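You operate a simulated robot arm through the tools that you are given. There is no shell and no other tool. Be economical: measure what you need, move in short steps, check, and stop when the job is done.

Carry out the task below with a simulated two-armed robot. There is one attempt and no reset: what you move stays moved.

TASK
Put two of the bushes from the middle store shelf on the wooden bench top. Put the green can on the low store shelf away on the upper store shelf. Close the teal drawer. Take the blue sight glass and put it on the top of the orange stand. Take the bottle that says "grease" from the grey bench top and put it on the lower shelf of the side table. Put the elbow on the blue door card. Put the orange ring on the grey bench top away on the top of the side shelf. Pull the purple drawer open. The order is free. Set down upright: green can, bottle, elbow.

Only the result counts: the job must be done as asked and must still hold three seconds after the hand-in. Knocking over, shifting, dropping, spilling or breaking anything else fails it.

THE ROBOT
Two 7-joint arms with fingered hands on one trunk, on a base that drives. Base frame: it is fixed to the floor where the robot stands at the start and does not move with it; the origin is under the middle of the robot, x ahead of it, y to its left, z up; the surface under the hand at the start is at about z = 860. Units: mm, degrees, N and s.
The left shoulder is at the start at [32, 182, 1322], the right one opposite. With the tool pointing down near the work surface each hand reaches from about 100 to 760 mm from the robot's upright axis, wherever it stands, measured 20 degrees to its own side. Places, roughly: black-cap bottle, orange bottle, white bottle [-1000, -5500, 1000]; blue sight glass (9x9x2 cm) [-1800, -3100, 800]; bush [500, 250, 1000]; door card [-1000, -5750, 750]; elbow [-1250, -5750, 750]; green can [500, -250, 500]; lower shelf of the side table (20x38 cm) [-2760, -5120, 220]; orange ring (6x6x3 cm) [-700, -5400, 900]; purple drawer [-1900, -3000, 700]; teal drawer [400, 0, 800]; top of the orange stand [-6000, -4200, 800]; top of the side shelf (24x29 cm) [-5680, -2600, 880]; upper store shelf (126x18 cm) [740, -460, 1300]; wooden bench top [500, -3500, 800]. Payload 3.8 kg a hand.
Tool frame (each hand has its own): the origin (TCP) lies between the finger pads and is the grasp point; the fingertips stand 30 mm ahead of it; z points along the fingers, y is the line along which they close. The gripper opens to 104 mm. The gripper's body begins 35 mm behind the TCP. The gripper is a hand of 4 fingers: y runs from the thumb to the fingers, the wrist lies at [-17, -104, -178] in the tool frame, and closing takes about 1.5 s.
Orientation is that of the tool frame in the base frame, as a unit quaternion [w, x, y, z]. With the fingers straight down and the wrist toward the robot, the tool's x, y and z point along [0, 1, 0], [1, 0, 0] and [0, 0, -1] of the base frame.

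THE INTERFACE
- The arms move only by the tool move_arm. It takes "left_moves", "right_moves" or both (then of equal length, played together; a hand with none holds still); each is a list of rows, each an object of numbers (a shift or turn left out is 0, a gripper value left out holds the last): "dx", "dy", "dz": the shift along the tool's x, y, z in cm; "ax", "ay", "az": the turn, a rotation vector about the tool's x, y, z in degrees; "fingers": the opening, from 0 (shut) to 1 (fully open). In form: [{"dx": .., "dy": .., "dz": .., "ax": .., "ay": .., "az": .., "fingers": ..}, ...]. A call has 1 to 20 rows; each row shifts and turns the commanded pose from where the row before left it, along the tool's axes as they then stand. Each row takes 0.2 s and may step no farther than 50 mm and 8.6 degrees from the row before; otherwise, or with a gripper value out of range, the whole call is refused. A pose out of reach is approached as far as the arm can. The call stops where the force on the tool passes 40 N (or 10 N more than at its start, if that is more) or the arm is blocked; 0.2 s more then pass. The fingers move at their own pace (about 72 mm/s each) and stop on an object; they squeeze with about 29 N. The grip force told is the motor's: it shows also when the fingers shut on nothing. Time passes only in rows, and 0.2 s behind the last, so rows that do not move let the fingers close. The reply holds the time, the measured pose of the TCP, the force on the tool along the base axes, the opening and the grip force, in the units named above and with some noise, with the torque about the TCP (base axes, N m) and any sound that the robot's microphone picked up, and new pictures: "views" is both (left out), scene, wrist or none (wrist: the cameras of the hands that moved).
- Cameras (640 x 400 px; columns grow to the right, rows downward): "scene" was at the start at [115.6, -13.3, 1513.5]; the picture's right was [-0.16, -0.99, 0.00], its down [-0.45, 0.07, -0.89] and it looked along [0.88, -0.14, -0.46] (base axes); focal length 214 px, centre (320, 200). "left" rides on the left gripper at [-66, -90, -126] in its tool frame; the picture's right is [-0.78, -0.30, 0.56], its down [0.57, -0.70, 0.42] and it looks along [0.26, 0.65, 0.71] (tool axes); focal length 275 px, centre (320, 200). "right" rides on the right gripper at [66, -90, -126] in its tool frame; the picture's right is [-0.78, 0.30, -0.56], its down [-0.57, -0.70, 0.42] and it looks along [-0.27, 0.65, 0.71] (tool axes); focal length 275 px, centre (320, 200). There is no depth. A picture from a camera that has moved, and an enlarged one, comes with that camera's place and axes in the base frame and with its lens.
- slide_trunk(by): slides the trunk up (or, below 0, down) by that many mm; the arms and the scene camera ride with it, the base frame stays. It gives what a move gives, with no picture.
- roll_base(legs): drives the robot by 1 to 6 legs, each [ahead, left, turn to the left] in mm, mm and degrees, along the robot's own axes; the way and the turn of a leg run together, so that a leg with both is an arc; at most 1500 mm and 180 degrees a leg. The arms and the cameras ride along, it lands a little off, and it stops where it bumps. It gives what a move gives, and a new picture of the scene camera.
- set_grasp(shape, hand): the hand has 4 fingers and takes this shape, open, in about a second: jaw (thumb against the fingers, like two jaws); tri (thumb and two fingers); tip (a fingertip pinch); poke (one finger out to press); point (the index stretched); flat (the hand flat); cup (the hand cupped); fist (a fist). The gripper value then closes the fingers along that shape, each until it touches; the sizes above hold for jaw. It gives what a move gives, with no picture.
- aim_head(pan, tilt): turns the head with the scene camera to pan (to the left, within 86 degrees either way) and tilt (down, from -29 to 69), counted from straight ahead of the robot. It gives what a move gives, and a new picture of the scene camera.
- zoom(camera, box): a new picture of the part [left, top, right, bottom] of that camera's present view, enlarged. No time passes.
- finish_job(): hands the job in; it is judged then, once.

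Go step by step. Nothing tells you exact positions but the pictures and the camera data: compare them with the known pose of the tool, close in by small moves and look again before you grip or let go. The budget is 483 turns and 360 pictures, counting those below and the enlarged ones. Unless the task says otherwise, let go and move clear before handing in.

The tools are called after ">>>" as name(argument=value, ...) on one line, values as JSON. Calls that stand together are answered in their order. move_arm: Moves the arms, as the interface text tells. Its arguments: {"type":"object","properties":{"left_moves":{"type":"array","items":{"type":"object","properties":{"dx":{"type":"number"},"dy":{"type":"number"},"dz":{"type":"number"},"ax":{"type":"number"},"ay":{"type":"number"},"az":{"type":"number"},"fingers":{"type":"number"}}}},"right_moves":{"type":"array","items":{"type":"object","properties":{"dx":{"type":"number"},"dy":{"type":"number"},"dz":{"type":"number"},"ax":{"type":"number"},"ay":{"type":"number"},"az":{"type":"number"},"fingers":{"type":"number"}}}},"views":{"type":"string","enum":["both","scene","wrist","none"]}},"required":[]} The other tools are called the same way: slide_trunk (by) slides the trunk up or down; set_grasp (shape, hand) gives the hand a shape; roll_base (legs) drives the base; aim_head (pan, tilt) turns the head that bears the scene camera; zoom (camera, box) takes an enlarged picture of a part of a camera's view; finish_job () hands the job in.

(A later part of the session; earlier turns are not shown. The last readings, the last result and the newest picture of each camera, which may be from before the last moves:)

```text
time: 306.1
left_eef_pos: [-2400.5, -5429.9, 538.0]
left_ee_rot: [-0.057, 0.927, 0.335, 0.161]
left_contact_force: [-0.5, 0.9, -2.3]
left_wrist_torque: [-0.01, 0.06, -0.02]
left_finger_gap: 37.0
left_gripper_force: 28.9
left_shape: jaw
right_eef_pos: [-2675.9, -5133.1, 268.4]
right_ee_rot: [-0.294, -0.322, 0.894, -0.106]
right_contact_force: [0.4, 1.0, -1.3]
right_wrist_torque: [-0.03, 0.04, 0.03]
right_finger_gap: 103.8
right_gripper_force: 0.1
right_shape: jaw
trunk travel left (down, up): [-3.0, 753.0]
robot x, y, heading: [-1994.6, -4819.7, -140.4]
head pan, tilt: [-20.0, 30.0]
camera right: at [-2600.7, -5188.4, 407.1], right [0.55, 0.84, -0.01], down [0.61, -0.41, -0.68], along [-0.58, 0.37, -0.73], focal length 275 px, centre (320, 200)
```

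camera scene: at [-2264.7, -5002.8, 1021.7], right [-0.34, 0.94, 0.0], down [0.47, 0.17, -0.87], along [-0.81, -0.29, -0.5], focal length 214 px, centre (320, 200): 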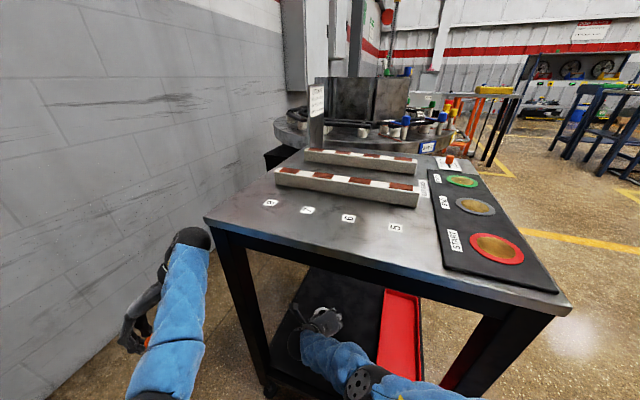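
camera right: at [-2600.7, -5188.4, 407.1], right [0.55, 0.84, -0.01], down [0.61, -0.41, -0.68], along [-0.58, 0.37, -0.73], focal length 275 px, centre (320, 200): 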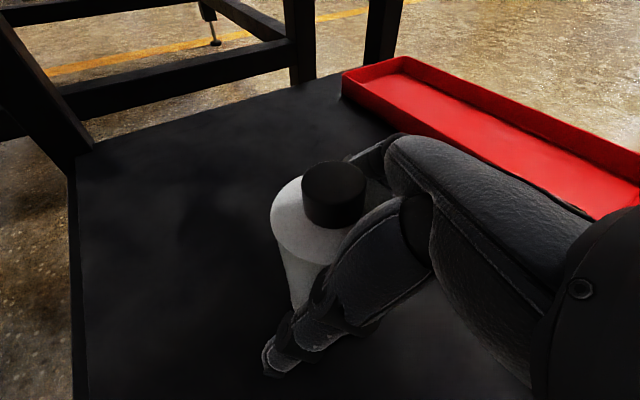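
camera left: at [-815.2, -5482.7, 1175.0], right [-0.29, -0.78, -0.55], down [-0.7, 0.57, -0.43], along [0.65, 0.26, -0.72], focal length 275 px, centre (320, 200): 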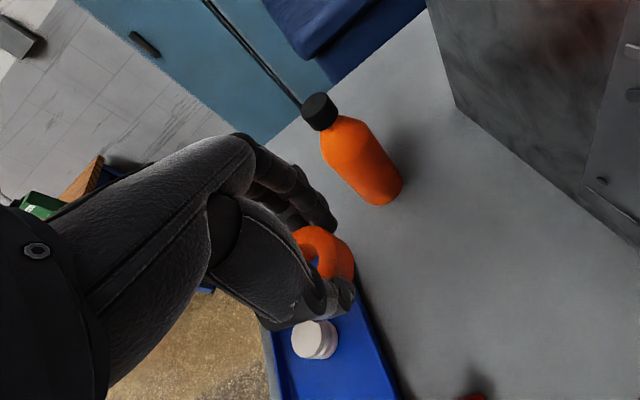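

The bottle stands free. I'll withdraw along the hand's axis, then back the base out.

>>> move_arm(right_moves=[{"dz": -3}, {"dz": -4}, {"dz": -4}, {"dz": -4}, {"dx": -3, "dz": -2}, {"dx": -3, "dz": -2}], views="wrist")

>>> roll_base(legs=[[-380, 0, 0]])

>>> zoom(camera="scene", box=[160, 150, 480, 350])

```text
time: 307.4
left_eef_pos: [-2400.2, -5431.6, 539.8]
left_ee_rot: [-0.056, 0.926, 0.336, 0.16]
left_contact_force: [-0.6, -0.5, -2.6]
left_wrist_torque: [-0.02, 0.02, -0.01]
left_finger_gap: 37.2
left_gripper_force: 29.5
left_shape: jaw
right_eef_pos: [-2628.1, -5136.3, 255.1]
right_ee_rot: [-0.298, -0.323, 0.892, -0.104]
right_contact_force: [-1.9, -3.4, 14.9]
right_wrist_torque: [0.77, 0.55, 0.26]
right_finger_gap: 103.8
right_gripper_force: 0.1
right_shape: jaw
right hand out of reach, approached as far as the arm can: row 1, 2, 3, 4, 5, 6
trunk travel left (down, up): [-3.0, 753.0]
robot x, y, heading: [-1999.3, -4820.1, -140.5]
head pan, tilt: [-20.0, 30.0]
camera right: at [-2552.9, -5190.4, 393.7], right [0.55, 0.84, -0.02], down [0.6, -0.41, -0.69], along [-0.58, 0.36, -0.73], focal length 275 px, centre (320, 200)
```

right: 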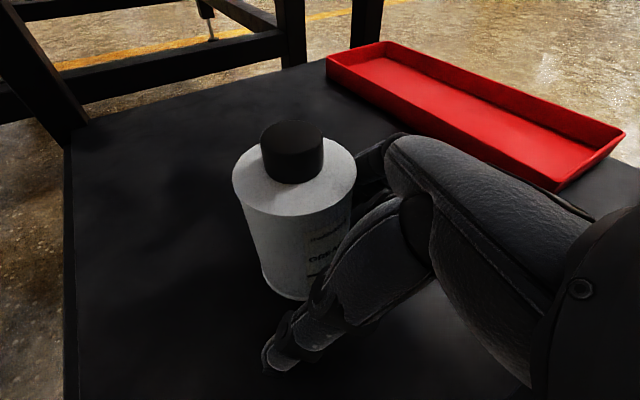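

```text
time: 309.9
left_eef_pos: [-2108.7, -5188.5, 537.5]
left_ee_rot: [-0.057, 0.926, 0.336, 0.16]
left_contact_force: [-0.4, 0.3, -3.8]
left_wrist_torque: [-0.02, 0.05, 0.0]
left_finger_gap: 37.0
left_gripper_force: 29.1
left_shape: jaw
right_eef_pos: [-2335.1, -4891.5, 250.2]
right_ee_rot: [-0.295, -0.323, 0.893, -0.105]
right_contact_force: [-0.4, 0.1, -0.2]
right_wrist_torque: [-0.01, -0.02, 0.0]
right_finger_gap: 103.9
right_gripper_force: 0.0
right_shape: jaw
trunk travel left (down, up): [-3.0, 753.0]
robot x, y, heading: [-1705.6, -4575.8, -140.4]
head pan, tilt: [-20.0, 30.0]
camera scene: at [-1972.7, -4760.1, 1021.9], right [-0.34, 0.94, 0.0], down [0.47, 0.17, -0.87], along [-0.81, -0.29, -0.5], focal length 214 px, centre (320, 200)
```

scene: 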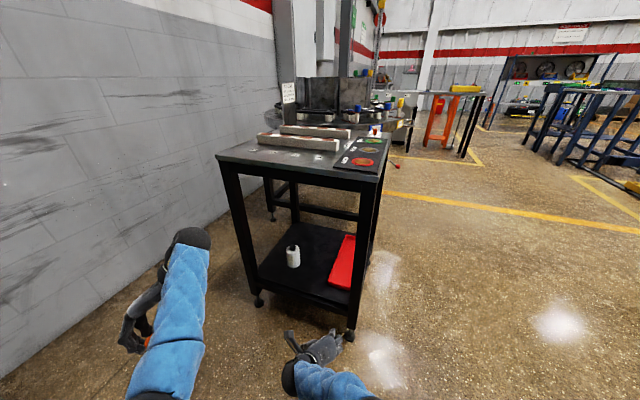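

```text
2.00 times, centred on (320, 250) of scene
camera zoom: at [-1972.7, -4760.1, 1021.9], right [-0.34, 0.94, 0.0], down [0.47, 0.17, -0.87], along [-0.81, -0.29, -0.5], focal length 429 px, centre (320, 100)
```

zoom: 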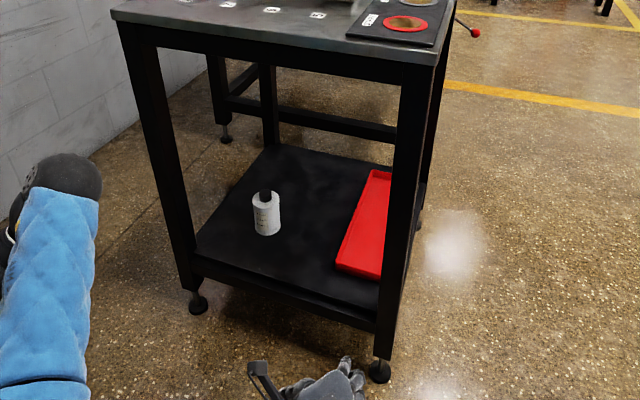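

The bottle stands upright on the side table's lower shelf. Now I'll raise the trunk, drive away and look for the table with the purple drawer and the sight glass.

>>> slide_trunk(by=400)

>>> roll_base(legs=[[-150, 0, 0], [0, 0, -90]])

>>> aim_head(pan=-20, tilt=25)

```text
time: 313.7
left_eef_pos: [-2076.0, -5159.5, 1122.1]
left_ee_rot: [-0.005, 0.94, 0.34, 0.017]
left_contact_force: [-0.3, 0.7, -2.7]
left_wrist_torque: [-0.04, 0.03, -0.03]
left_finger_gap: 37.5
left_gripper_force: 29.2
left_shape: jaw
right_eef_pos: [-2371.5, -4923.1, 908.4]
right_ee_rot: [-0.47, -0.293, 0.815, -0.169]
right_contact_force: [-0.1, 0.3, -0.8]
right_wrist_torque: [-0.02, 0.01, -0.02]
right_finger_gap: 104.1
right_gripper_force: 0.1
right_shape: jaw
trunk travel left (down, up): [-403.0, 353.0]
robot x, y, heading: [-1704.6, -4579.8, -140.2]
head pan, tilt: [-20.0, 30.0]
```

```text
time: 318.9
left_eef_pos: [-2169.2, -4111.4, 1123.0]
left_ee_rot: [0.008, 0.905, -0.425, 0.015]
left_contact_force: [0.5, -0.2, -1.4]
left_wrist_torque: [0.05, 0.02, -0.01]
left_finger_gap: 36.9
left_gripper_force: 29.0
left_shape: jaw
right_eef_pos: [-1930.8, -3815.7, 907.2]
right_ee_rot: [-0.454, 0.369, 0.783, 0.214]
right_contact_force: [0.1, 0.1, -1.1]
right_wrist_torque: [-0.02, 0.01, -0.03]
right_finger_gap: 104.1
right_gripper_force: 0.1
right_shape: jaw
trunk travel left (down, up): [-403.0, 353.0]
robot x, y, heading: [-1588.6, -4479.3, 129.5]
head pan, tilt: [-20.0, 30.0]
camera scene: at [-1645.5, -4365.9, 1438.4], right [0.94, 0.34, 0.0], down [0.17, -0.47, -0.87], along [-0.29, 0.82, -0.5], focal length 214 px, centre (320, 200)
```

scene: 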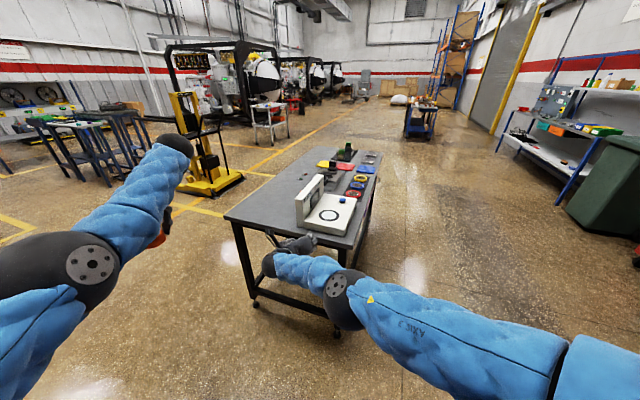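

```text
time: 319.5
left_eef_pos: [-2169.0, -4111.5, 1123.1]
left_ee_rot: [0.008, 0.905, -0.425, 0.016]
left_contact_force: [-0.3, -0.2, -2.9]
left_wrist_torque: [0.03, 0.05, 0.01]
left_finger_gap: 37.1
left_gripper_force: 28.8
left_shape: jaw
right_eef_pos: [-1932.2, -3814.5, 907.6]
right_ee_rot: [-0.453, 0.369, 0.783, 0.213]
right_contact_force: [-0.5, -0.6, 0.7]
right_wrist_torque: [0.01, 0.05, 0.01]
right_finger_gap: 103.8
right_gripper_force: 0.0
right_shape: jaw
trunk travel left (down, up): [-403.0, 353.0]
robot x, y, heading: [-1590.6, -4484.8, 129.3]
head pan, tilt: [-20.0, 25.0]
camera scene: at [-1646.3, -4364.4, 1446.4], right [0.94, 0.34, 0.0], down [0.14, -0.4, -0.91], along [-0.3, 0.85, -0.42], focal length 214 px, centre (320, 200)
```

scene: 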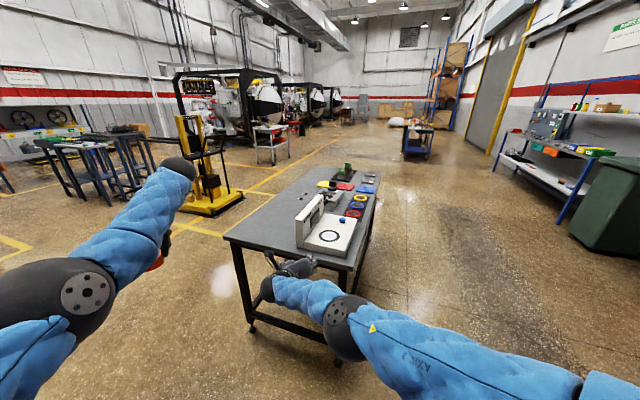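

The table spans roughly x -2355…-1740, y -3715…-2400. I'll go round to its east side, where I saw purple earlier, keeping the arms clear.

>>> roll_base(legs=[[-250, 0, 0], [0, -650, 0], [0, 0, 50.5], [-100, 0, 0], [0, -1250, 0]])

>>> aim_head(pan=0, tilt=35)

```text
time: 333.5
left_eef_pos: [-1483.0, -3217.0, 1123.6]
left_ee_rot: [0.001, 1.0, -0.002, 0.017]
left_contact_force: [-0.6, 0.6, -2.4]
left_wrist_torque: [-0.01, 0.04, 0.01]
left_finger_gap: 37.1
left_gripper_force: 28.9
left_shape: jaw
right_eef_pos: [-1558.0, -2843.4, 906.2]
right_ee_rot: [-0.5, 0.002, 0.866, 0.002]
right_contact_force: [0.2, -0.1, 0.6]
right_wrist_torque: [0.02, 0.02, -0.01]
right_finger_gap: 104.2
right_gripper_force: 0.0
right_shape: jaw
trunk travel left (down, up): [-403.0, 353.0]
robot x, y, heading: [-828.5, -3009.5, 179.6]
head pan, tilt: [-20.0, 25.0]
camera scene: at [-952.8, -2977.0, 1446.4], right [0.35, 0.94, 0.0], down [0.4, -0.15, -0.91], along [-0.85, 0.31, -0.42], focal length 214 px, centre (320, 200)
```

scene: 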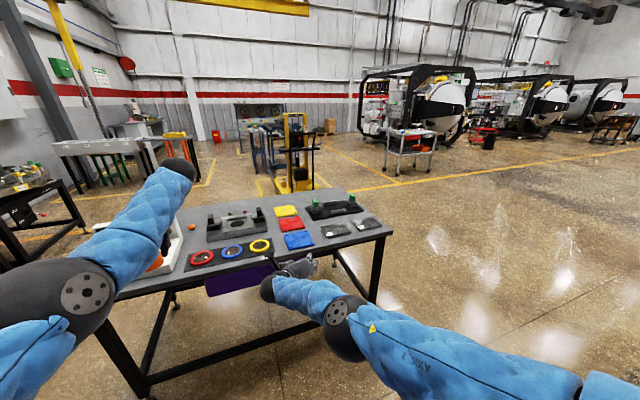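

```text
time: 334.3
left_eef_pos: [-1482.9, -3217.1, 1122.1]
left_ee_rot: [0.001, 1.0, -0.002, 0.018]
left_contact_force: [-0.2, -0.6, -2.1]
left_wrist_torque: [0.01, 0.06, -0.02]
left_finger_gap: 37.2
left_gripper_force: 28.4
left_shape: jaw
right_eef_pos: [-1557.8, -2844.6, 907.4]
right_ee_rot: [-0.501, 0.002, 0.866, 0.001]
right_contact_force: [0.7, 0.5, -0.3]
right_wrist_torque: [0.0, -0.02, 0.04]
right_finger_gap: 104.0
right_gripper_force: 0.1
right_shape: jaw
trunk travel left (down, up): [-403.0, 353.0]
robot x, y, heading: [-824.6, -3009.6, 179.4]
head pan, tilt: [0.0, 35.0]
camera scene: at [-954.5, -3008.7, 1430.7], right [0.01, 1.0, 0.0], down [0.57, 0.0, -0.82], along [-0.82, 0.0, -0.57], focal length 214 px, centre (320, 200)
```

scene: 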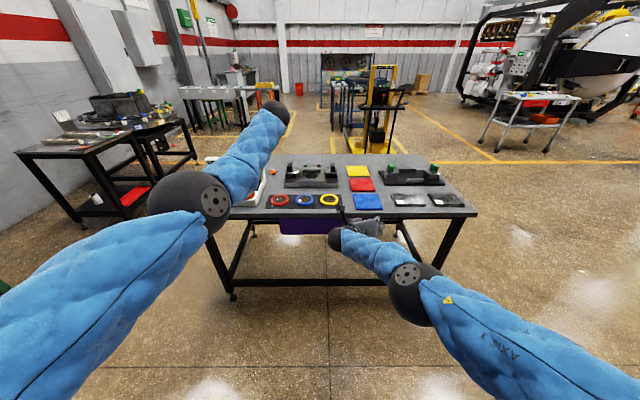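

The purple drawer faces this side, and red, blue and yellow ringed glasses lie on a mat on the table. I'll enlarge.

>>> zoom(camera="scene", box=[240, 150, 400, 250])

```text
4.00 times, centred on (320, 200) of scene
camera zoom: at [-954.5, -3008.7, 1430.7], right [0.01, 1.0, 0.0], down [0.57, 0.0, -0.82], along [-0.82, 0.0, -0.57], focal length 858 px, centre (320, 200)
```

zoom: 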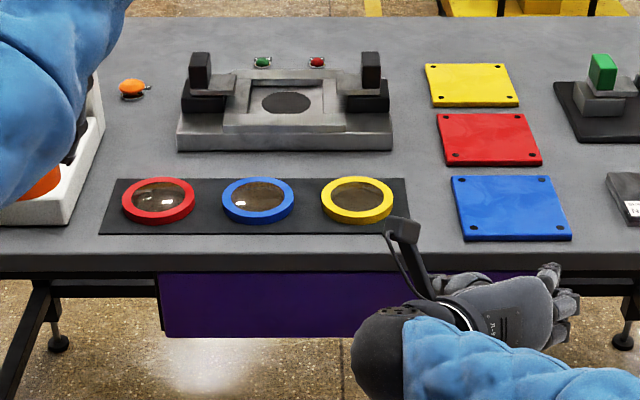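

I see the blue-ringed glass at about (-1758, -3079). The drawer handle may be hidden by my right hand; I'll pull that hand back, turn it to point down in the standard pose, and look again.

>>> move_arm(right_moves=[{"dz": -4}, {"dz": -4}, {"dz": -4}, {"dz": -4}, {"dz": -4}, {"ay": -8.2}, {"ay": -8.2}, {"ay": -8.2}, {"ay": -8.2}, {"ay": -8.2}, {"ay": -8.2}, {"ay": -8.2}], views="none")

>>> move_arm(right_moves=[{"az": -8.18}, {"az": -8.18}, {"az": -8.18}, {"az": -8.18}, {"az": -8.18}, {"az": -8.18}, {"az": -8.18}, {"az": -8.18}, {"az": -8.18}, {"az": -8.18}, {"az": -8.18}], views="scene")

```text
time: 336.9
left_eef_pos: [-1483.1, -3216.9, 1122.2]
left_ee_rot: [0.0, 1.0, -0.001, 0.017]
left_contact_force: [-0.8, 0.2, -2.7]
left_wrist_torque: [0.02, 0.07, -0.01]
left_finger_gap: 36.9
left_gripper_force: 28.8
left_shape: jaw
right_eef_pos: [-1384.7, -2847.2, 1006.8]
right_ee_rot: [-0.022, 0.003, 1.0, -0.001]
right_contact_force: [-0.2, -1.0, 0.3]
right_wrist_torque: [0.04, -0.03, 0.0]
right_finger_gap: 104.0
right_gripper_force: 0.2
right_shape: jaw
trunk travel left (down, up): [-403.0, 353.0]
robot x, y, heading: [-825.0, -3012.1, 179.7]
head pan, tilt: [0.0, 35.0]
```

```text
time: 339.3
left_eef_pos: [-1482.9, -3216.7, 1123.3]
left_ee_rot: [0.001, 1.0, -0.002, 0.017]
left_contact_force: [0.7, 0.4, -2.9]
left_wrist_torque: [0.02, 0.06, 0.0]
left_finger_gap: 36.7
left_gripper_force: 28.7
left_shape: jaw
right_eef_pos: [-1384.5, -2845.2, 1006.2]
right_ee_rot: [-0.017, -0.705, 0.708, 0.016]
right_contact_force: [0.1, 1.0, 0.0]
right_wrist_torque: [-0.01, 0.03, -0.02]
right_finger_gap: 103.8
right_gripper_force: 0.1
right_shape: jaw
trunk travel left (down, up): [-403.0, 353.0]
robot x, y, heading: [-825.2, -3011.1, 179.8]
head pan, tilt: [0.0, 35.0]
camera scene: at [-954.3, -3008.4, 1430.6], right [0.0, 1.0, 0.0], down [0.57, 0.0, -0.82], along [-0.82, 0.0, -0.57], focal length 214 px, centre (320, 200)
```

scene: 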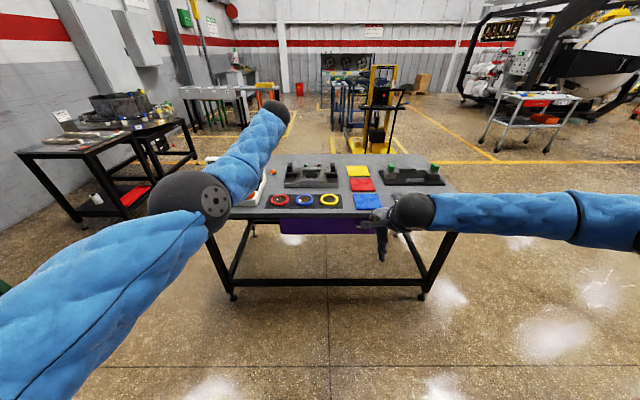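

Good, standard pose. I'll look at the drawer front from lower.

>>> slide_trunk(by=-150)

>>> aim_head(pan=0, tilt=30)

>>> zoom(camera="scene", box=[240, 170, 400, 270])

```text
time: 341.0
left_eef_pos: [-1486.2, -3217.5, 966.9]
left_ee_rot: [0.001, 1.0, -0.002, 0.023]
left_contact_force: [0.2, -1.0, -2.5]
left_wrist_torque: [0.02, 0.05, 0.0]
left_finger_gap: 37.0
left_gripper_force: 28.8
left_shape: jaw
right_eef_pos: [-1384.6, -2846.1, 858.1]
right_ee_rot: [-0.016, -0.705, 0.709, 0.017]
right_contact_force: [-0.3, 0.1, 1.1]
right_wrist_torque: [-0.01, 0.0, 0.0]
right_finger_gap: 104.0
right_gripper_force: 0.1
right_shape: jaw
trunk travel left (down, up): [-253.0, 503.0]
robot x, y, heading: [-823.2, -3011.5, 179.8]
head pan, tilt: [0.0, 35.0]
```

```text
time: 341.7
left_eef_pos: [-1486.3, -3217.0, 965.0]
left_ee_rot: [0.001, 1.0, -0.002, 0.025]
left_contact_force: [0.7, 0.1, -2.2]
left_wrist_torque: [0.01, 0.04, -0.04]
left_finger_gap: 36.9
left_gripper_force: 29.2
left_shape: jaw
right_eef_pos: [-1386.0, -2845.8, 857.5]
right_ee_rot: [-0.017, -0.705, 0.709, 0.015]
right_contact_force: [-0.1, -0.8, 0.9]
right_wrist_torque: [-0.01, -0.02, 0.02]
right_finger_gap: 103.8
right_gripper_force: 0.0
right_shape: jaw
trunk travel left (down, up): [-253.0, 503.0]
robot x, y, heading: [-825.9, -3008.7, 179.8]
head pan, tilt: [0.0, 30.0]
camera scene: at [-1009.4, -3008.5, 1286.1], right [0.0, 1.0, 0.0], down [0.5, 0.0, -0.87], along [-0.87, 0.0, -0.5], focal length 214 px, centre (320, 200)
```

scene: 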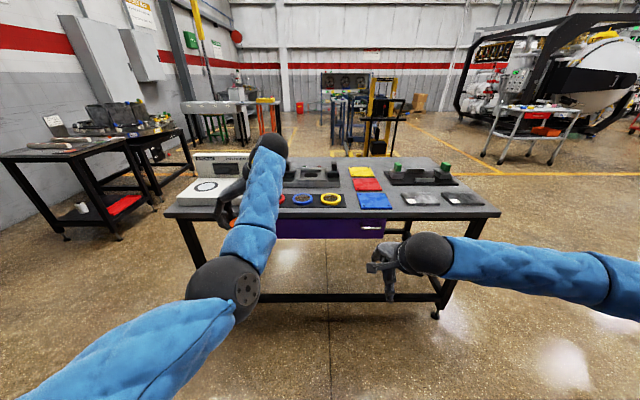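

```text
4.00 times, centred on (320, 220) of scene
camera zoom: at [-1009.4, -3008.5, 1286.1], right [0.0, 1.0, 0.0], down [0.5, 0.0, -0.87], along [-0.87, 0.0, -0.5], focal length 858 px, centre (320, 120)
```

zoom: 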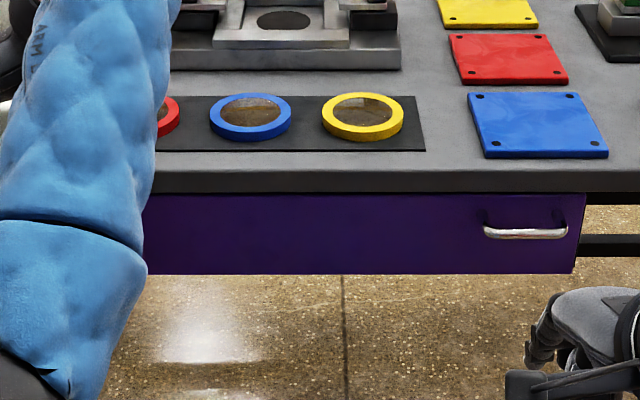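

The handle is a silver bar at the right end of the drawer front, about (-1700, -2800, 754). I'll try pitching the right hand forward to pinch it.

>>> move_arm(right_moves=[{"ax": -8.18}, {"ax": -8.18}, {"ax": -8.18}, {"ax": -8.18}, {"ax": -8.18}, {"ax": -8.18}, {"ax": -8.18}, {"ax": -8.18}, {"ax": -8.18}, {"ax": -8.18}, {"ax": -8.2}], views="scene")

```text
time: 344.1
left_eef_pos: [-1486.8, -3217.1, 965.0]
left_ee_rot: [0.002, 1.0, -0.002, 0.024]
left_contact_force: [-0.6, -0.3, -2.5]
left_wrist_torque: [0.01, 0.03, -0.03]
left_finger_gap: 37.0
left_gripper_force: 28.8
left_shape: jaw
right_eef_pos: [-1384.7, -2846.5, 856.8]
right_ee_rot: [-0.116, -0.695, 0.7, 0.117]
right_contact_force: [-0.1, 0.9, 0.0]
right_wrist_torque: [0.0, 0.02, 0.0]
right_finger_gap: 103.5
right_gripper_force: 0.0
right_shape: jaw
right hand out of reach, approached as far as the arm can: row 3, 4, 5, 6, 7, 8, 9, 10, 11
trunk travel left (down, up): [-253.0, 503.0]
robot x, y, heading: [-827.1, -3009.0, 179.7]
head pan, tilt: [0.0, 30.0]
camera scene: at [-1009.4, -3008.5, 1286.1], right [0.0, 1.0, 0.0], down [0.5, 0.0, -0.87], along [-0.87, 0.0, -0.5], focal length 214 px, centre (320, 200)
```

scene: 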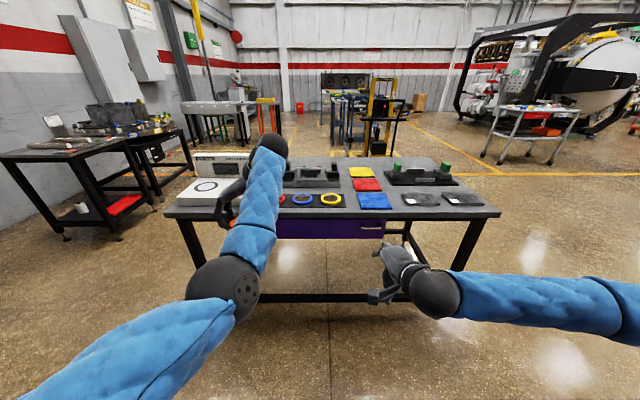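

The direct pitch is limited here. I'll use the roundabout path: roll to thumb-left, pitch forward, then roll back with the fingers forward.

>>> move_arm(right_moves=[{"az": 8.18}, {"az": 8.18}, {"az": 8.18}, {"az": 8.18}, {"az": 8.18}, {"az": 8.18}, {"az": 8.18}, {"az": 8.18}, {"az": 8.18}, {"az": 8.18}, {"az": 8.18}, {"ay": 8.2}, {"ay": 8.2}, {"ay": 8.2}, {"ay": 8.2}, {"ay": 8.2}, {"ay": 8.2}, {"ay": 8.2}, {"ay": 8.2}, {"ay": 5}], views="none")

>>> move_arm(right_moves=[{"az": -8.18}, {"az": -8.18}, {"az": -8.18}, {"az": -8.18}, {"az": -8.18}, {"az": -8.18}, {"az": -8.18}, {"az": -8.18}, {"az": -8.18}, {"az": -8.18}], views="scene")

```text
time: 348.3
left_eef_pos: [-1486.4, -3218.4, 963.5]
left_ee_rot: [0.001, 1.0, -0.002, 0.024]
left_contact_force: [0.7, 0.1, -2.9]
left_wrist_torque: [0.02, 0.03, -0.02]
left_finger_gap: 36.6
left_gripper_force: 28.9
left_shape: jaw
right_eef_pos: [-1397.2, -2847.7, 858.8]
right_ee_rot: [-0.704, 0.003, 0.71, 0.002]
right_contact_force: [0.2, 0.2, -1.0]
right_wrist_torque: [-0.02, 0.0, -0.02]
right_finger_gap: 103.9
right_gripper_force: 0.0
right_shape: jaw
right hand out of reach, approached as far as the arm can: row 20
trunk travel left (down, up): [-253.0, 503.0]
robot x, y, heading: [-829.2, -3012.5, 179.6]
head pan, tilt: [0.0, 30.0]
```

```text
time: 350.5
left_eef_pos: [-1485.8, -3217.6, 966.4]
left_ee_rot: [0.001, 1.0, -0.002, 0.023]
left_contact_force: [-0.4, -0.3, -3.3]
left_wrist_torque: [0.03, 0.03, 0.02]
left_finger_gap: 36.9
left_gripper_force: 29.1
left_shape: jaw
right_eef_pos: [-1447.4, -3025.6, 1040.5]
right_ee_rot: [-0.517, -0.454, 0.568, 0.452]
right_contact_force: [-0.6, 0.0, 0.3]
right_wrist_torque: [0.01, 0.03, 0.02]
right_finger_gap: 103.8
right_gripper_force: 0.0
right_shape: jaw
right hand out of reach, approached as far as the arm can: row 1, 2, 3, 4, 5, 6, 7, 8, 9, 10
trunk travel left (down, up): [-253.0, 503.0]
robot x, y, heading: [-820.5, -3012.4, 179.8]
head pan, tilt: [0.0, 30.0]
camera scene: at [-1008.8, -3008.8, 1286.2], right [0.0, 1.0, 0.0], down [0.5, 0.0, -0.87], along [-0.87, 0.0, -0.5], focal length 214 px, centre (320, 200)
```

scene: 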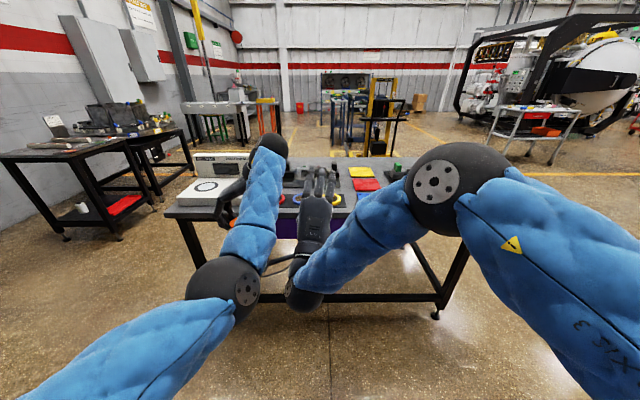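

The fingers now point forward with the grip vertical. I'll move the hand right and down to the handle's height.

>>> move_arm(right_moves=[{"dx": -2.8, "dy": -3.6}, {"dx": -2.8, "dy": -3.6}, {"dx": -2.8, "dy": -3.6}, {"dx": -2.8, "dy": -3.6}, {"dx": -2.8, "dy": -3.6}, {"dx": -2.8, "dy": -3.6}, {"dx": -2.8, "dy": -3.6}, {"dx": -2.8, "dy": -3.6}], views="scene")

```text
time: 352.3
left_eef_pos: [-1486.2, -3218.3, 965.1]
left_ee_rot: [0.001, 1.0, -0.001, 0.025]
left_contact_force: [0.3, -0.5, -3.6]
left_wrist_torque: [0.01, 0.05, 0.0]
left_finger_gap: 37.1
left_gripper_force: 29.1
left_shape: jaw
right_eef_pos: [-1444.0, -3055.4, 1015.4]
right_ee_rot: [-0.516, -0.454, 0.57, 0.45]
right_contact_force: [0.2, -0.2, 0.1]
right_wrist_torque: [-0.01, -0.01, 0.03]
right_finger_gap: 103.9
right_gripper_force: 0.1
right_shape: jaw
right hand out of reach, approached as far as the arm can: row 1, 2, 3, 4, 5, 6, 7, 8
trunk travel left (down, up): [-253.0, 503.0]
robot x, y, heading: [-825.9, -3010.9, 179.9]
head pan, tilt: [0.0, 30.0]
camera scene: at [-1009.2, -3008.8, 1286.2], right [0.0, 1.0, 0.0], down [0.5, 0.0, -0.87], along [-0.87, 0.0, -0.5], focal length 214 px, centre (320, 200)
```

scene: 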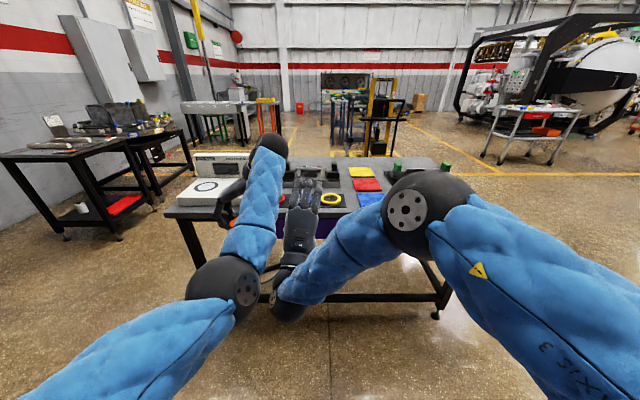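

The wrist can't hold that pose here. Instead I'll use the handshake pose and grip the handle across its two ends (86 mm), which the 104 mm opening allows. Rolling back.

>>> move_arm(right_moves=[{"az": 8.18}, {"az": 8.18}, {"az": 8.18}, {"az": 8.18}, {"az": 8.18}, {"az": 8.18}, {"az": 8.18}, {"az": 8.18}, {"az": 8.18}, {"az": 8.18}, {"dy": 4}, {"dy": 4}, {"dy": 4}, {"dy": 4}], views="scene")

```text
time: 354.2
left_eef_pos: [-1491.2, -3236.2, 982.5]
left_ee_rot: [0.004, 1.0, 0.015, 0.007]
left_contact_force: [-0.5, 0.1, -2.6]
left_wrist_torque: [0.0, 0.02, 0.02]
left_finger_gap: 37.1
left_gripper_force: 29.2
left_shape: jaw
right_eef_pos: [-1460.0, -3045.5, 983.2]
right_ee_rot: [-0.662, -0.089, 0.736, 0.108]
right_contact_force: [-0.1, 0.3, -0.2]
right_wrist_torque: [-0.04, 0.01, -0.02]
right_finger_gap: 104.0
right_gripper_force: 0.0
right_shape: jaw
right hand out of reach, approached as far as the arm can: row 1, 2, 3, 5
trunk travel left (down, up): [-253.0, 503.0]
robot x, y, heading: [-826.5, -3013.6, 179.5]
head pan, tilt: [0.0, 30.0]
stopped in row 9 (right hand): the force on the tool passed its limit at 44 N (the readings are from after the stop); the commanded pose is now the measured one
camera scene: at [-1009.5, -3008.5, 1286.1], right [0.0, 1.0, 0.0], down [0.5, 0.0, -0.87], along [-0.87, 0.0, -0.5], focal length 214 px, centre (320, 200)
```

scene: 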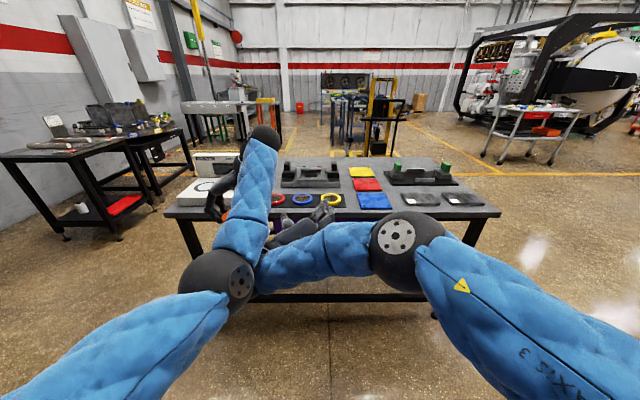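

I brushed the left forearm lightly; the ring is still held. I'll move the right hand away to the right and down.

>>> move_arm(right_moves=[{"dy": 4}, {"dy": 4}, {"dy": 4}, {"dy": 3.5, "dx": -3}, {"dy": 3.5, "dx": -3}, {"dy": 3, "dx": -3.5}, {"dx": -4, "az": 8}, {"dx": -4, "az": 8}], views="scene")

```text
time: 354.5
left_eef_pos: [-1491.5, -3230.0, 983.2]
left_ee_rot: [0.004, 1.0, 0.01, 0.007]
left_contact_force: [0.3, -0.6, -3.4]
left_wrist_torque: [-0.02, 0.03, -0.02]
left_finger_gap: 36.8
left_gripper_force: 28.4
left_shape: jaw
right_eef_pos: [-1459.4, -3040.2, 982.5]
right_ee_rot: [-0.658, -0.097, 0.739, 0.111]
right_contact_force: [-4.4, -2.1, -1.5]
right_wrist_torque: [0.21, -0.15, -0.69]
right_finger_gap: 103.9
right_gripper_force: 0.0
right_shape: jaw
trunk travel left (down, up): [-253.0, 503.0]
robot x, y, heading: [-824.1, -3011.6, 179.4]
head pan, tilt: [0.0, 30.0]
stopped in row 1 (right hand): the force on the tool passed its limit at 69 N (the readings are from after the stop); the commanded pose is now the measured one
camera scene: at [-1009.3, -3007.8, 1286.2], right [0.01, 1.0, 0.0], down [0.5, 0.0, -0.87], along [-0.87, 0.0, -0.5], focal length 214 px, centre (320, 200)
```

scene: 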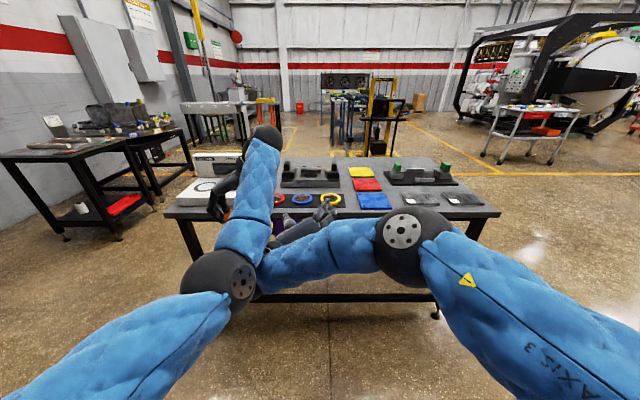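

They're hooked together. I'll move the left hand away to the left first.

>>> move_arm(left_moves=[{"dy": 2}, {"dy": 3}, {"dy": 4}, {"dy": 4}], views="scene")

```text
time: 354.8
left_eef_pos: [-1489.7, -3234.4, 985.2]
left_ee_rot: [0.003, 1.0, 0.005, 0.006]
left_contact_force: [0.3, 1.0, -2.3]
left_wrist_torque: [0.02, 0.05, -0.01]
left_finger_gap: 36.6
left_gripper_force: 28.3
left_shape: jaw
right_eef_pos: [-1459.0, -3041.1, 980.5]
right_ee_rot: [-0.652, -0.102, 0.743, 0.112]
right_contact_force: [-0.9, -0.8, -1.2]
right_wrist_torque: [0.26, 0.16, -0.25]
right_finger_gap: 103.9
right_gripper_force: 0.0
right_shape: jaw
trunk travel left (down, up): [-253.0, 503.0]
robot x, y, heading: [-825.3, -3008.6, 179.7]
head pan, tilt: [0.0, 30.0]
stopped in row 1 (right hand): the force on the tool passed its limit at 54 N (the readings are from after the stop); the commanded pose is now the measured one
camera scene: at [-1009.3, -3008.5, 1286.1], right [0.0, 1.0, 0.0], down [0.5, 0.0, -0.87], along [-0.87, 0.0, -0.5], focal length 214 px, centre (320, 200)
```

scene: 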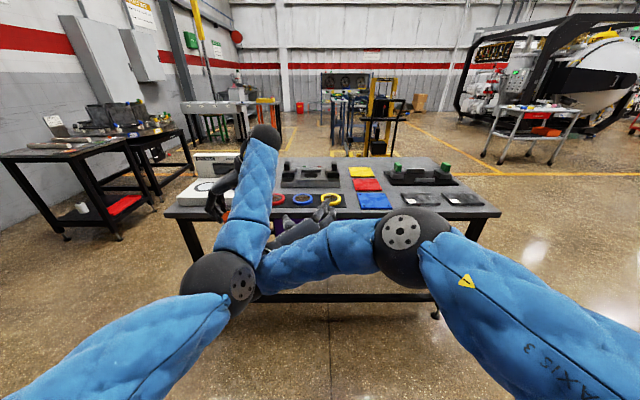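

>>> move_arm(right_moves=[{"dx": -2}, {"dx": -3}, {"dx": -3}], views="wrist")

```text
time: 355.6
left_eef_pos: [-1490.6, -3234.9, 984.1]
left_ee_rot: [0.004, 1.0, 0.006, 0.006]
left_contact_force: [0.7, 0.2, -3.8]
left_wrist_torque: [-0.01, 0.05, 0.04]
left_finger_gap: 36.6
left_gripper_force: 29.1
left_shape: jaw
right_eef_pos: [-1448.6, -3016.8, 905.5]
right_ee_rot: [-0.652, -0.102, 0.743, 0.113]
right_contact_force: [-0.1, 0.6, 0.0]
right_wrist_torque: [0.0, 0.02, 0.01]
right_finger_gap: 104.2
right_gripper_force: 0.1
right_shape: jaw
trunk travel left (down, up): [-253.0, 503.0]
robot x, y, heading: [-825.8, -3010.4, 179.5]
head pan, tilt: [0.0, 30.0]
camera right: at [-1332.1, -3125.8, 956.5], right [0.65, 0.49, -0.58], down [-0.35, -0.48, -0.8], along [-0.68, 0.72, -0.14], focal length 275 px, centre (320, 200)
```

right: 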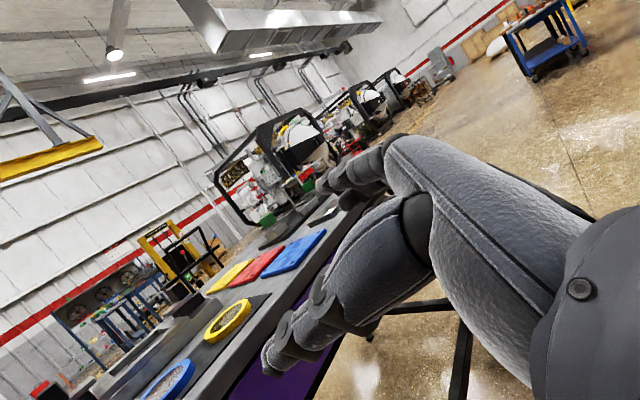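

Free now. I'll continue right, finishing the small roll.

>>> move_arm(right_moves=[{"dy": 4}, {"dy": 4, "az": 6, "ay": 2.4}, {"dy": 4, "az": 6, "ay": 2.4}, {"dy": 4, "az": 5.6, "ay": 2.4}, {"dy": 3, "dx": -3}, {"dy": 2, "dx": -4}, {"dx": -4.5}, {"dx": -3}], views="scene")

```text
time: 357.4
left_eef_pos: [-1491.5, -3234.9, 984.9]
left_ee_rot: [0.004, 1.0, 0.005, 0.006]
left_contact_force: [0.5, -0.1, -2.3]
left_wrist_torque: [-0.01, 0.03, 0.03]
left_finger_gap: 36.7
left_gripper_force: 28.8
left_shape: jaw
right_eef_pos: [-1447.5, -2811.9, 795.0]
right_ee_rot: [0.707, -0.006, -0.707, -0.005]
right_contact_force: [-0.1, 0.1, -0.1]
right_wrist_torque: [-0.01, 0.0, 0.0]
right_finger_gap: 103.9
right_gripper_force: 0.1
right_shape: jaw
trunk travel left (down, up): [-253.0, 503.0]
robot x, y, heading: [-830.2, -3007.8, 180.0]
head pan, tilt: [0.0, 30.0]
camera scene: at [-1009.5, -3008.6, 1286.1], right [0.0, 1.0, 0.0], down [0.5, 0.0, -0.87], along [-0.87, 0.0, -0.5], focal length 214 px, centre (320, 200)
```

scene: 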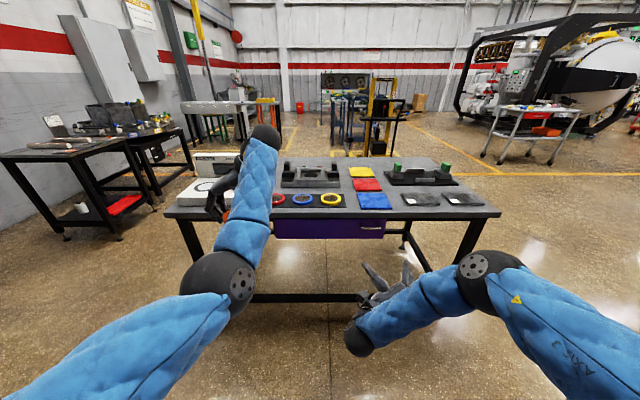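

Now in a clean handshake pose facing the drawer. I'll measure the handle.

>>> zoom(camera="scene", box=[320, 190, 448, 270])

>>> zoom(camera="right", box=[0, 0, 640, 400])

```text
5.00 times, centred on (384, 230) of scene
camera zoom: at [-1009.5, -3008.6, 1286.1], right [0.0, 1.0, 0.0], down [0.5, 0.0, -0.87], along [-0.87, 0.0, -0.5], focal length 1072 px, centre (0, 50)
```

zoom: 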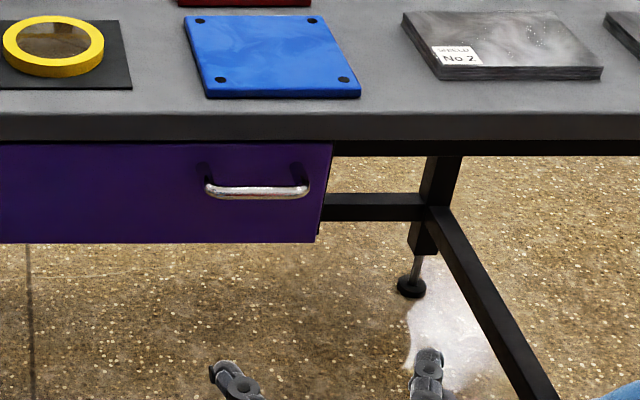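

```text
1.00 times, centred on (320, 200) of right (not enlarged: the box is as wide or as high as the picture)
camera zoom: at [-1322.7, -2902.9, 860.1], right [0.56, 0.29, -0.78], down [-0.44, -0.7, -0.57], along [-0.7, 0.66, -0.27], focal length 275 px, centre (320, 200)
```

zoom: 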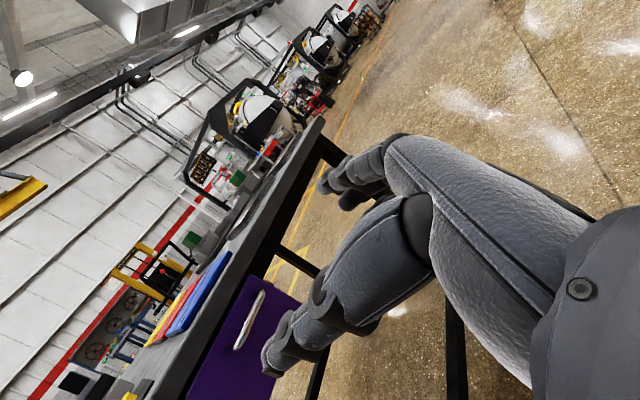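

Handle centre is near y -2797, z 746, x about -1715. I'll align and advance to within 100 mm, then recheck with the wrist camera.

>>> move_arm(right_moves=[{"dx": -2.5, "dy": 0.8}, {"dx": -2.2, "dy": 0.7}, {"dz": 4}, {"dz": 4}, {"dz": 4}, {"dz": 2}], views="both")

>>> zoom(camera="scene", box=[320, 190, 448, 270])

```text
time: 358.8
left_eef_pos: [-1490.6, -3233.6, 986.2]
left_ee_rot: [0.003, 1.0, 0.004, 0.006]
left_contact_force: [0.8, 0.5, -2.2]
left_wrist_torque: [-0.02, -0.01, -0.04]
left_finger_gap: 36.8
left_gripper_force: 29.1
left_shape: jaw
right_eef_pos: [-1575.6, -2794.2, 759.8]
right_ee_rot: [-0.706, 0.006, 0.708, 0.004]
right_contact_force: [-0.6, -0.9, 1.3]
right_wrist_torque: [0.01, -0.06, 0.01]
right_finger_gap: 103.8
right_gripper_force: 0.0
right_shape: jaw
right hand out of reach, approached as far as the arm can: row 6
trunk travel left (down, up): [-253.0, 503.0]
robot x, y, heading: [-828.0, -3012.6, 179.6]
head pan, tilt: [0.0, 30.0]
camera scene: at [-1009.5, -3008.0, 1286.1], right [0.0, 1.0, 0.0], down [0.5, 0.0, -0.87], along [-0.87, 0.0, -0.5], focal length 214 px, centre (320, 200)
camera right: at [-1451.0, -2883.9, 825.0], right [0.56, 0.29, -0.78], down [-0.43, -0.7, -0.57], along [-0.7, 0.66, -0.27], focal length 275 px, centre (320, 200)
```

scene: 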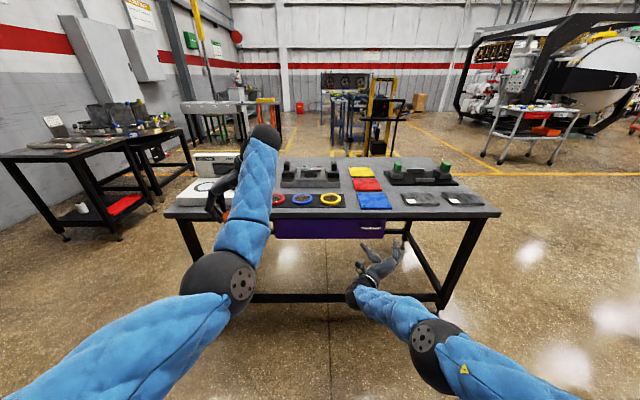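
right: 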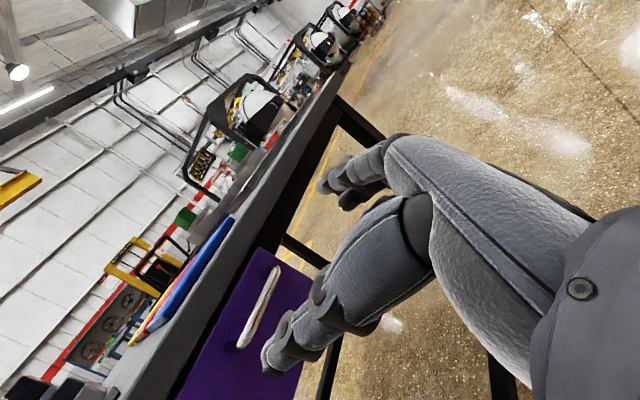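

```text
5.00 times, centred on (384, 230) of scene
camera zoom: at [-1009.5, -3008.0, 1286.1], right [0.0, 1.0, 0.0], down [0.5, 0.0, -0.87], along [-0.87, 0.0, -0.5], focal length 1072 px, centre (0, 50)
```

zoom: 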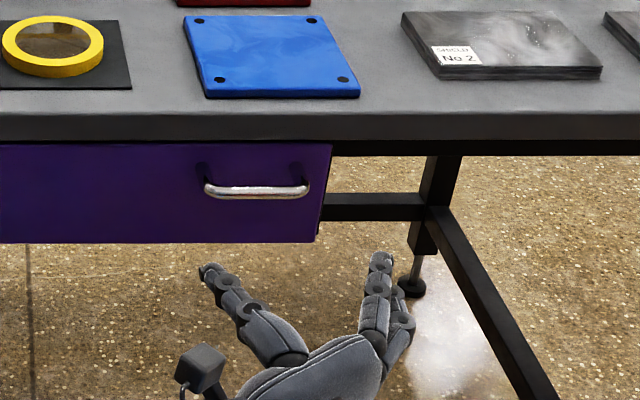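

The handle is about 145 mm ahead and 15 mm lower. I'll lower slightly, then use the base to advance.

>>> move_arm(right_moves=[{"dx": -1.4}], views="none")

>>> roll_base(legs=[[95, 0, 0.3]])

>>> zoom(camera="scene", box=[320, 200, 448, 280])

>>> zoom(camera="right", box=[160, 200, 400, 350])

```text
time: 359.2
left_eef_pos: [-1490.8, -3234.4, 984.7]
left_ee_rot: [0.004, 1.0, 0.005, 0.006]
left_contact_force: [0.6, -0.5, -2.0]
left_wrist_torque: [0.03, 0.03, 0.0]
left_finger_gap: 36.7
left_gripper_force: 29.4
left_shape: jaw
right_eef_pos: [-1569.4, -2792.0, 750.6]
right_ee_rot: [0.708, -0.007, -0.706, -0.005]
right_contact_force: [-0.6, -1.2, 0.3]
right_wrist_torque: [-0.02, 0.03, 0.03]
right_finger_gap: 104.0
right_gripper_force: 0.1
right_shape: jaw
right hand out of reach, approached as far as the arm can: row 1
trunk travel left (down, up): [-253.0, 503.0]
robot x, y, heading: [-825.6, -3011.4, 179.5]
head pan, tilt: [0.0, 30.0]
```

```text
time: 360.4
left_eef_pos: [-1586.7, -3238.3, 984.4]
left_ee_rot: [0.003, 1.0, 0.008, 0.007]
left_contact_force: [-0.8, -0.5, -3.1]
left_wrist_torque: [0.01, 0.05, 0.01]
left_finger_gap: 37.0
left_gripper_force: 28.6
left_shape: jaw
right_eef_pos: [-1667.3, -2794.9, 749.7]
right_ee_rot: [-0.707, 0.004, 0.707, 0.003]
right_contact_force: [0.2, -0.4, 0.0]
right_wrist_torque: [0.01, 0.01, 0.01]
right_finger_gap: 104.0
right_gripper_force: 0.1
right_shape: jaw
trunk travel left (down, up): [-253.0, 503.0]
robot x, y, heading: [-923.5, -3010.4, -179.7]
head pan, tilt: [0.0, 30.0]
camera scene: at [-1107.4, -3009.4, 1285.8], right [0.0, 1.0, 0.0], down [0.5, 0.0, -0.87], along [-0.87, 0.0, -0.5], focal length 214 px, centre (320, 200)
```

scene: 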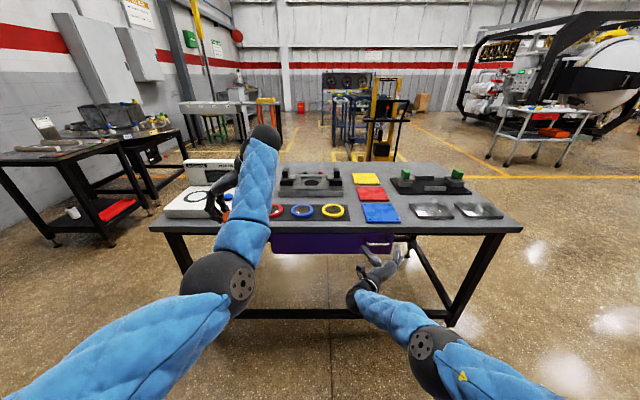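

```text
5.00 times, centred on (384, 240) of scene
camera zoom: at [-1107.4, -3009.4, 1285.8], right [0.0, 1.0, 0.0], down [0.5, 0.0, -0.87], along [-0.87, 0.0, -0.5], focal length 1072 px, centre (0, 0)
```

zoom: 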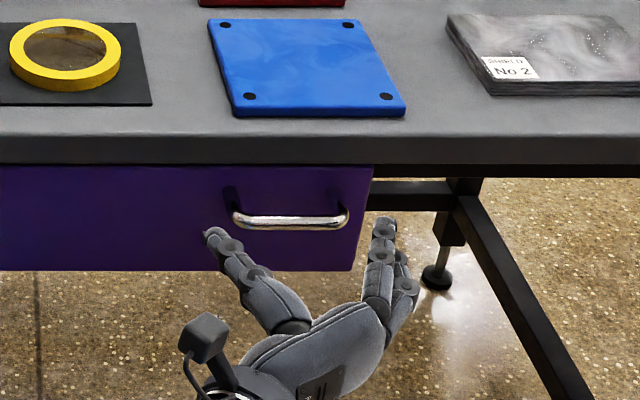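

```text
2.67 times, centred on (280, 275) of right
camera zoom: at [-1543.0, -2885.5, 815.0], right [0.56, 0.29, -0.78], down [-0.43, -0.7, -0.57], along [-0.71, 0.66, -0.27], focal length 734 px, centre (427, 0)
```

zoom: 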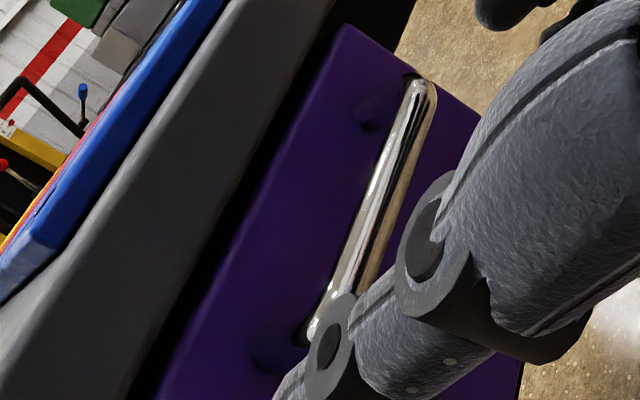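

Handle fixed at (-1713, -2793, 747); the hand is centred on it. Forward 34 mm more.

>>> roll_base(legs=[[34, 0, 0]])

>>> zoom(camera="scene", box=[320, 200, 448, 280])

```text
time: 361.2
left_eef_pos: [-1620.6, -3236.8, 983.5]
left_ee_rot: [0.004, 1.0, 0.008, 0.007]
left_contact_force: [0.0, 0.6, -2.7]
left_wrist_torque: [0.02, 0.0, -0.03]
left_finger_gap: 36.5
left_gripper_force: 29.2
left_shape: jaw
right_eef_pos: [-1702.3, -2795.0, 749.3]
right_ee_rot: [-0.706, 0.005, 0.708, 0.003]
right_contact_force: [-0.3, 0.9, -0.7]
right_wrist_torque: [-0.03, 0.01, -0.02]
right_finger_gap: 103.9
right_gripper_force: 0.1
right_shape: jaw
trunk travel left (down, up): [-253.0, 503.0]
robot x, y, heading: [-956.3, -3012.1, -179.9]
head pan, tilt: [0.0, 30.0]
camera scene: at [-1141.4, -3009.4, 1285.7], right [0.0, 1.0, 0.0], down [0.5, 0.0, -0.86], along [-0.86, 0.0, -0.5], focal length 214 px, centre (320, 200)
```

scene: 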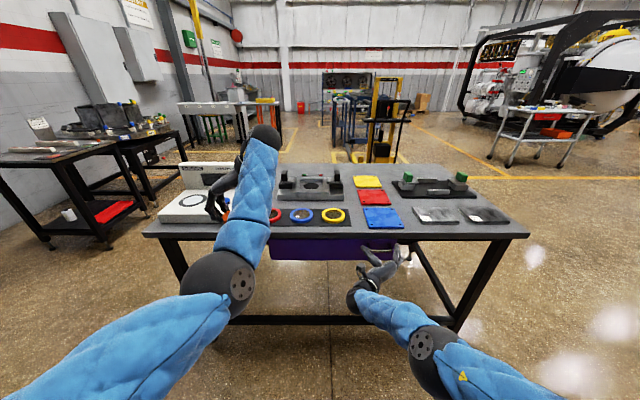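

```text
5.00 times, centred on (384, 240) of scene
camera zoom: at [-1141.4, -3009.4, 1285.7], right [0.0, 1.0, 0.0], down [0.5, 0.0, -0.86], along [-0.86, 0.0, -0.5], focal length 1072 px, centre (0, 0)
```

zoom: 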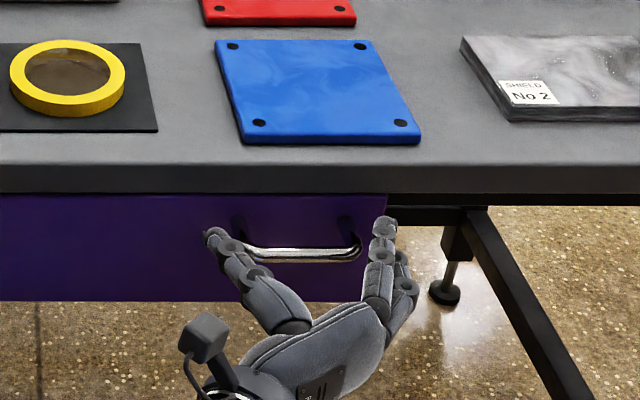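

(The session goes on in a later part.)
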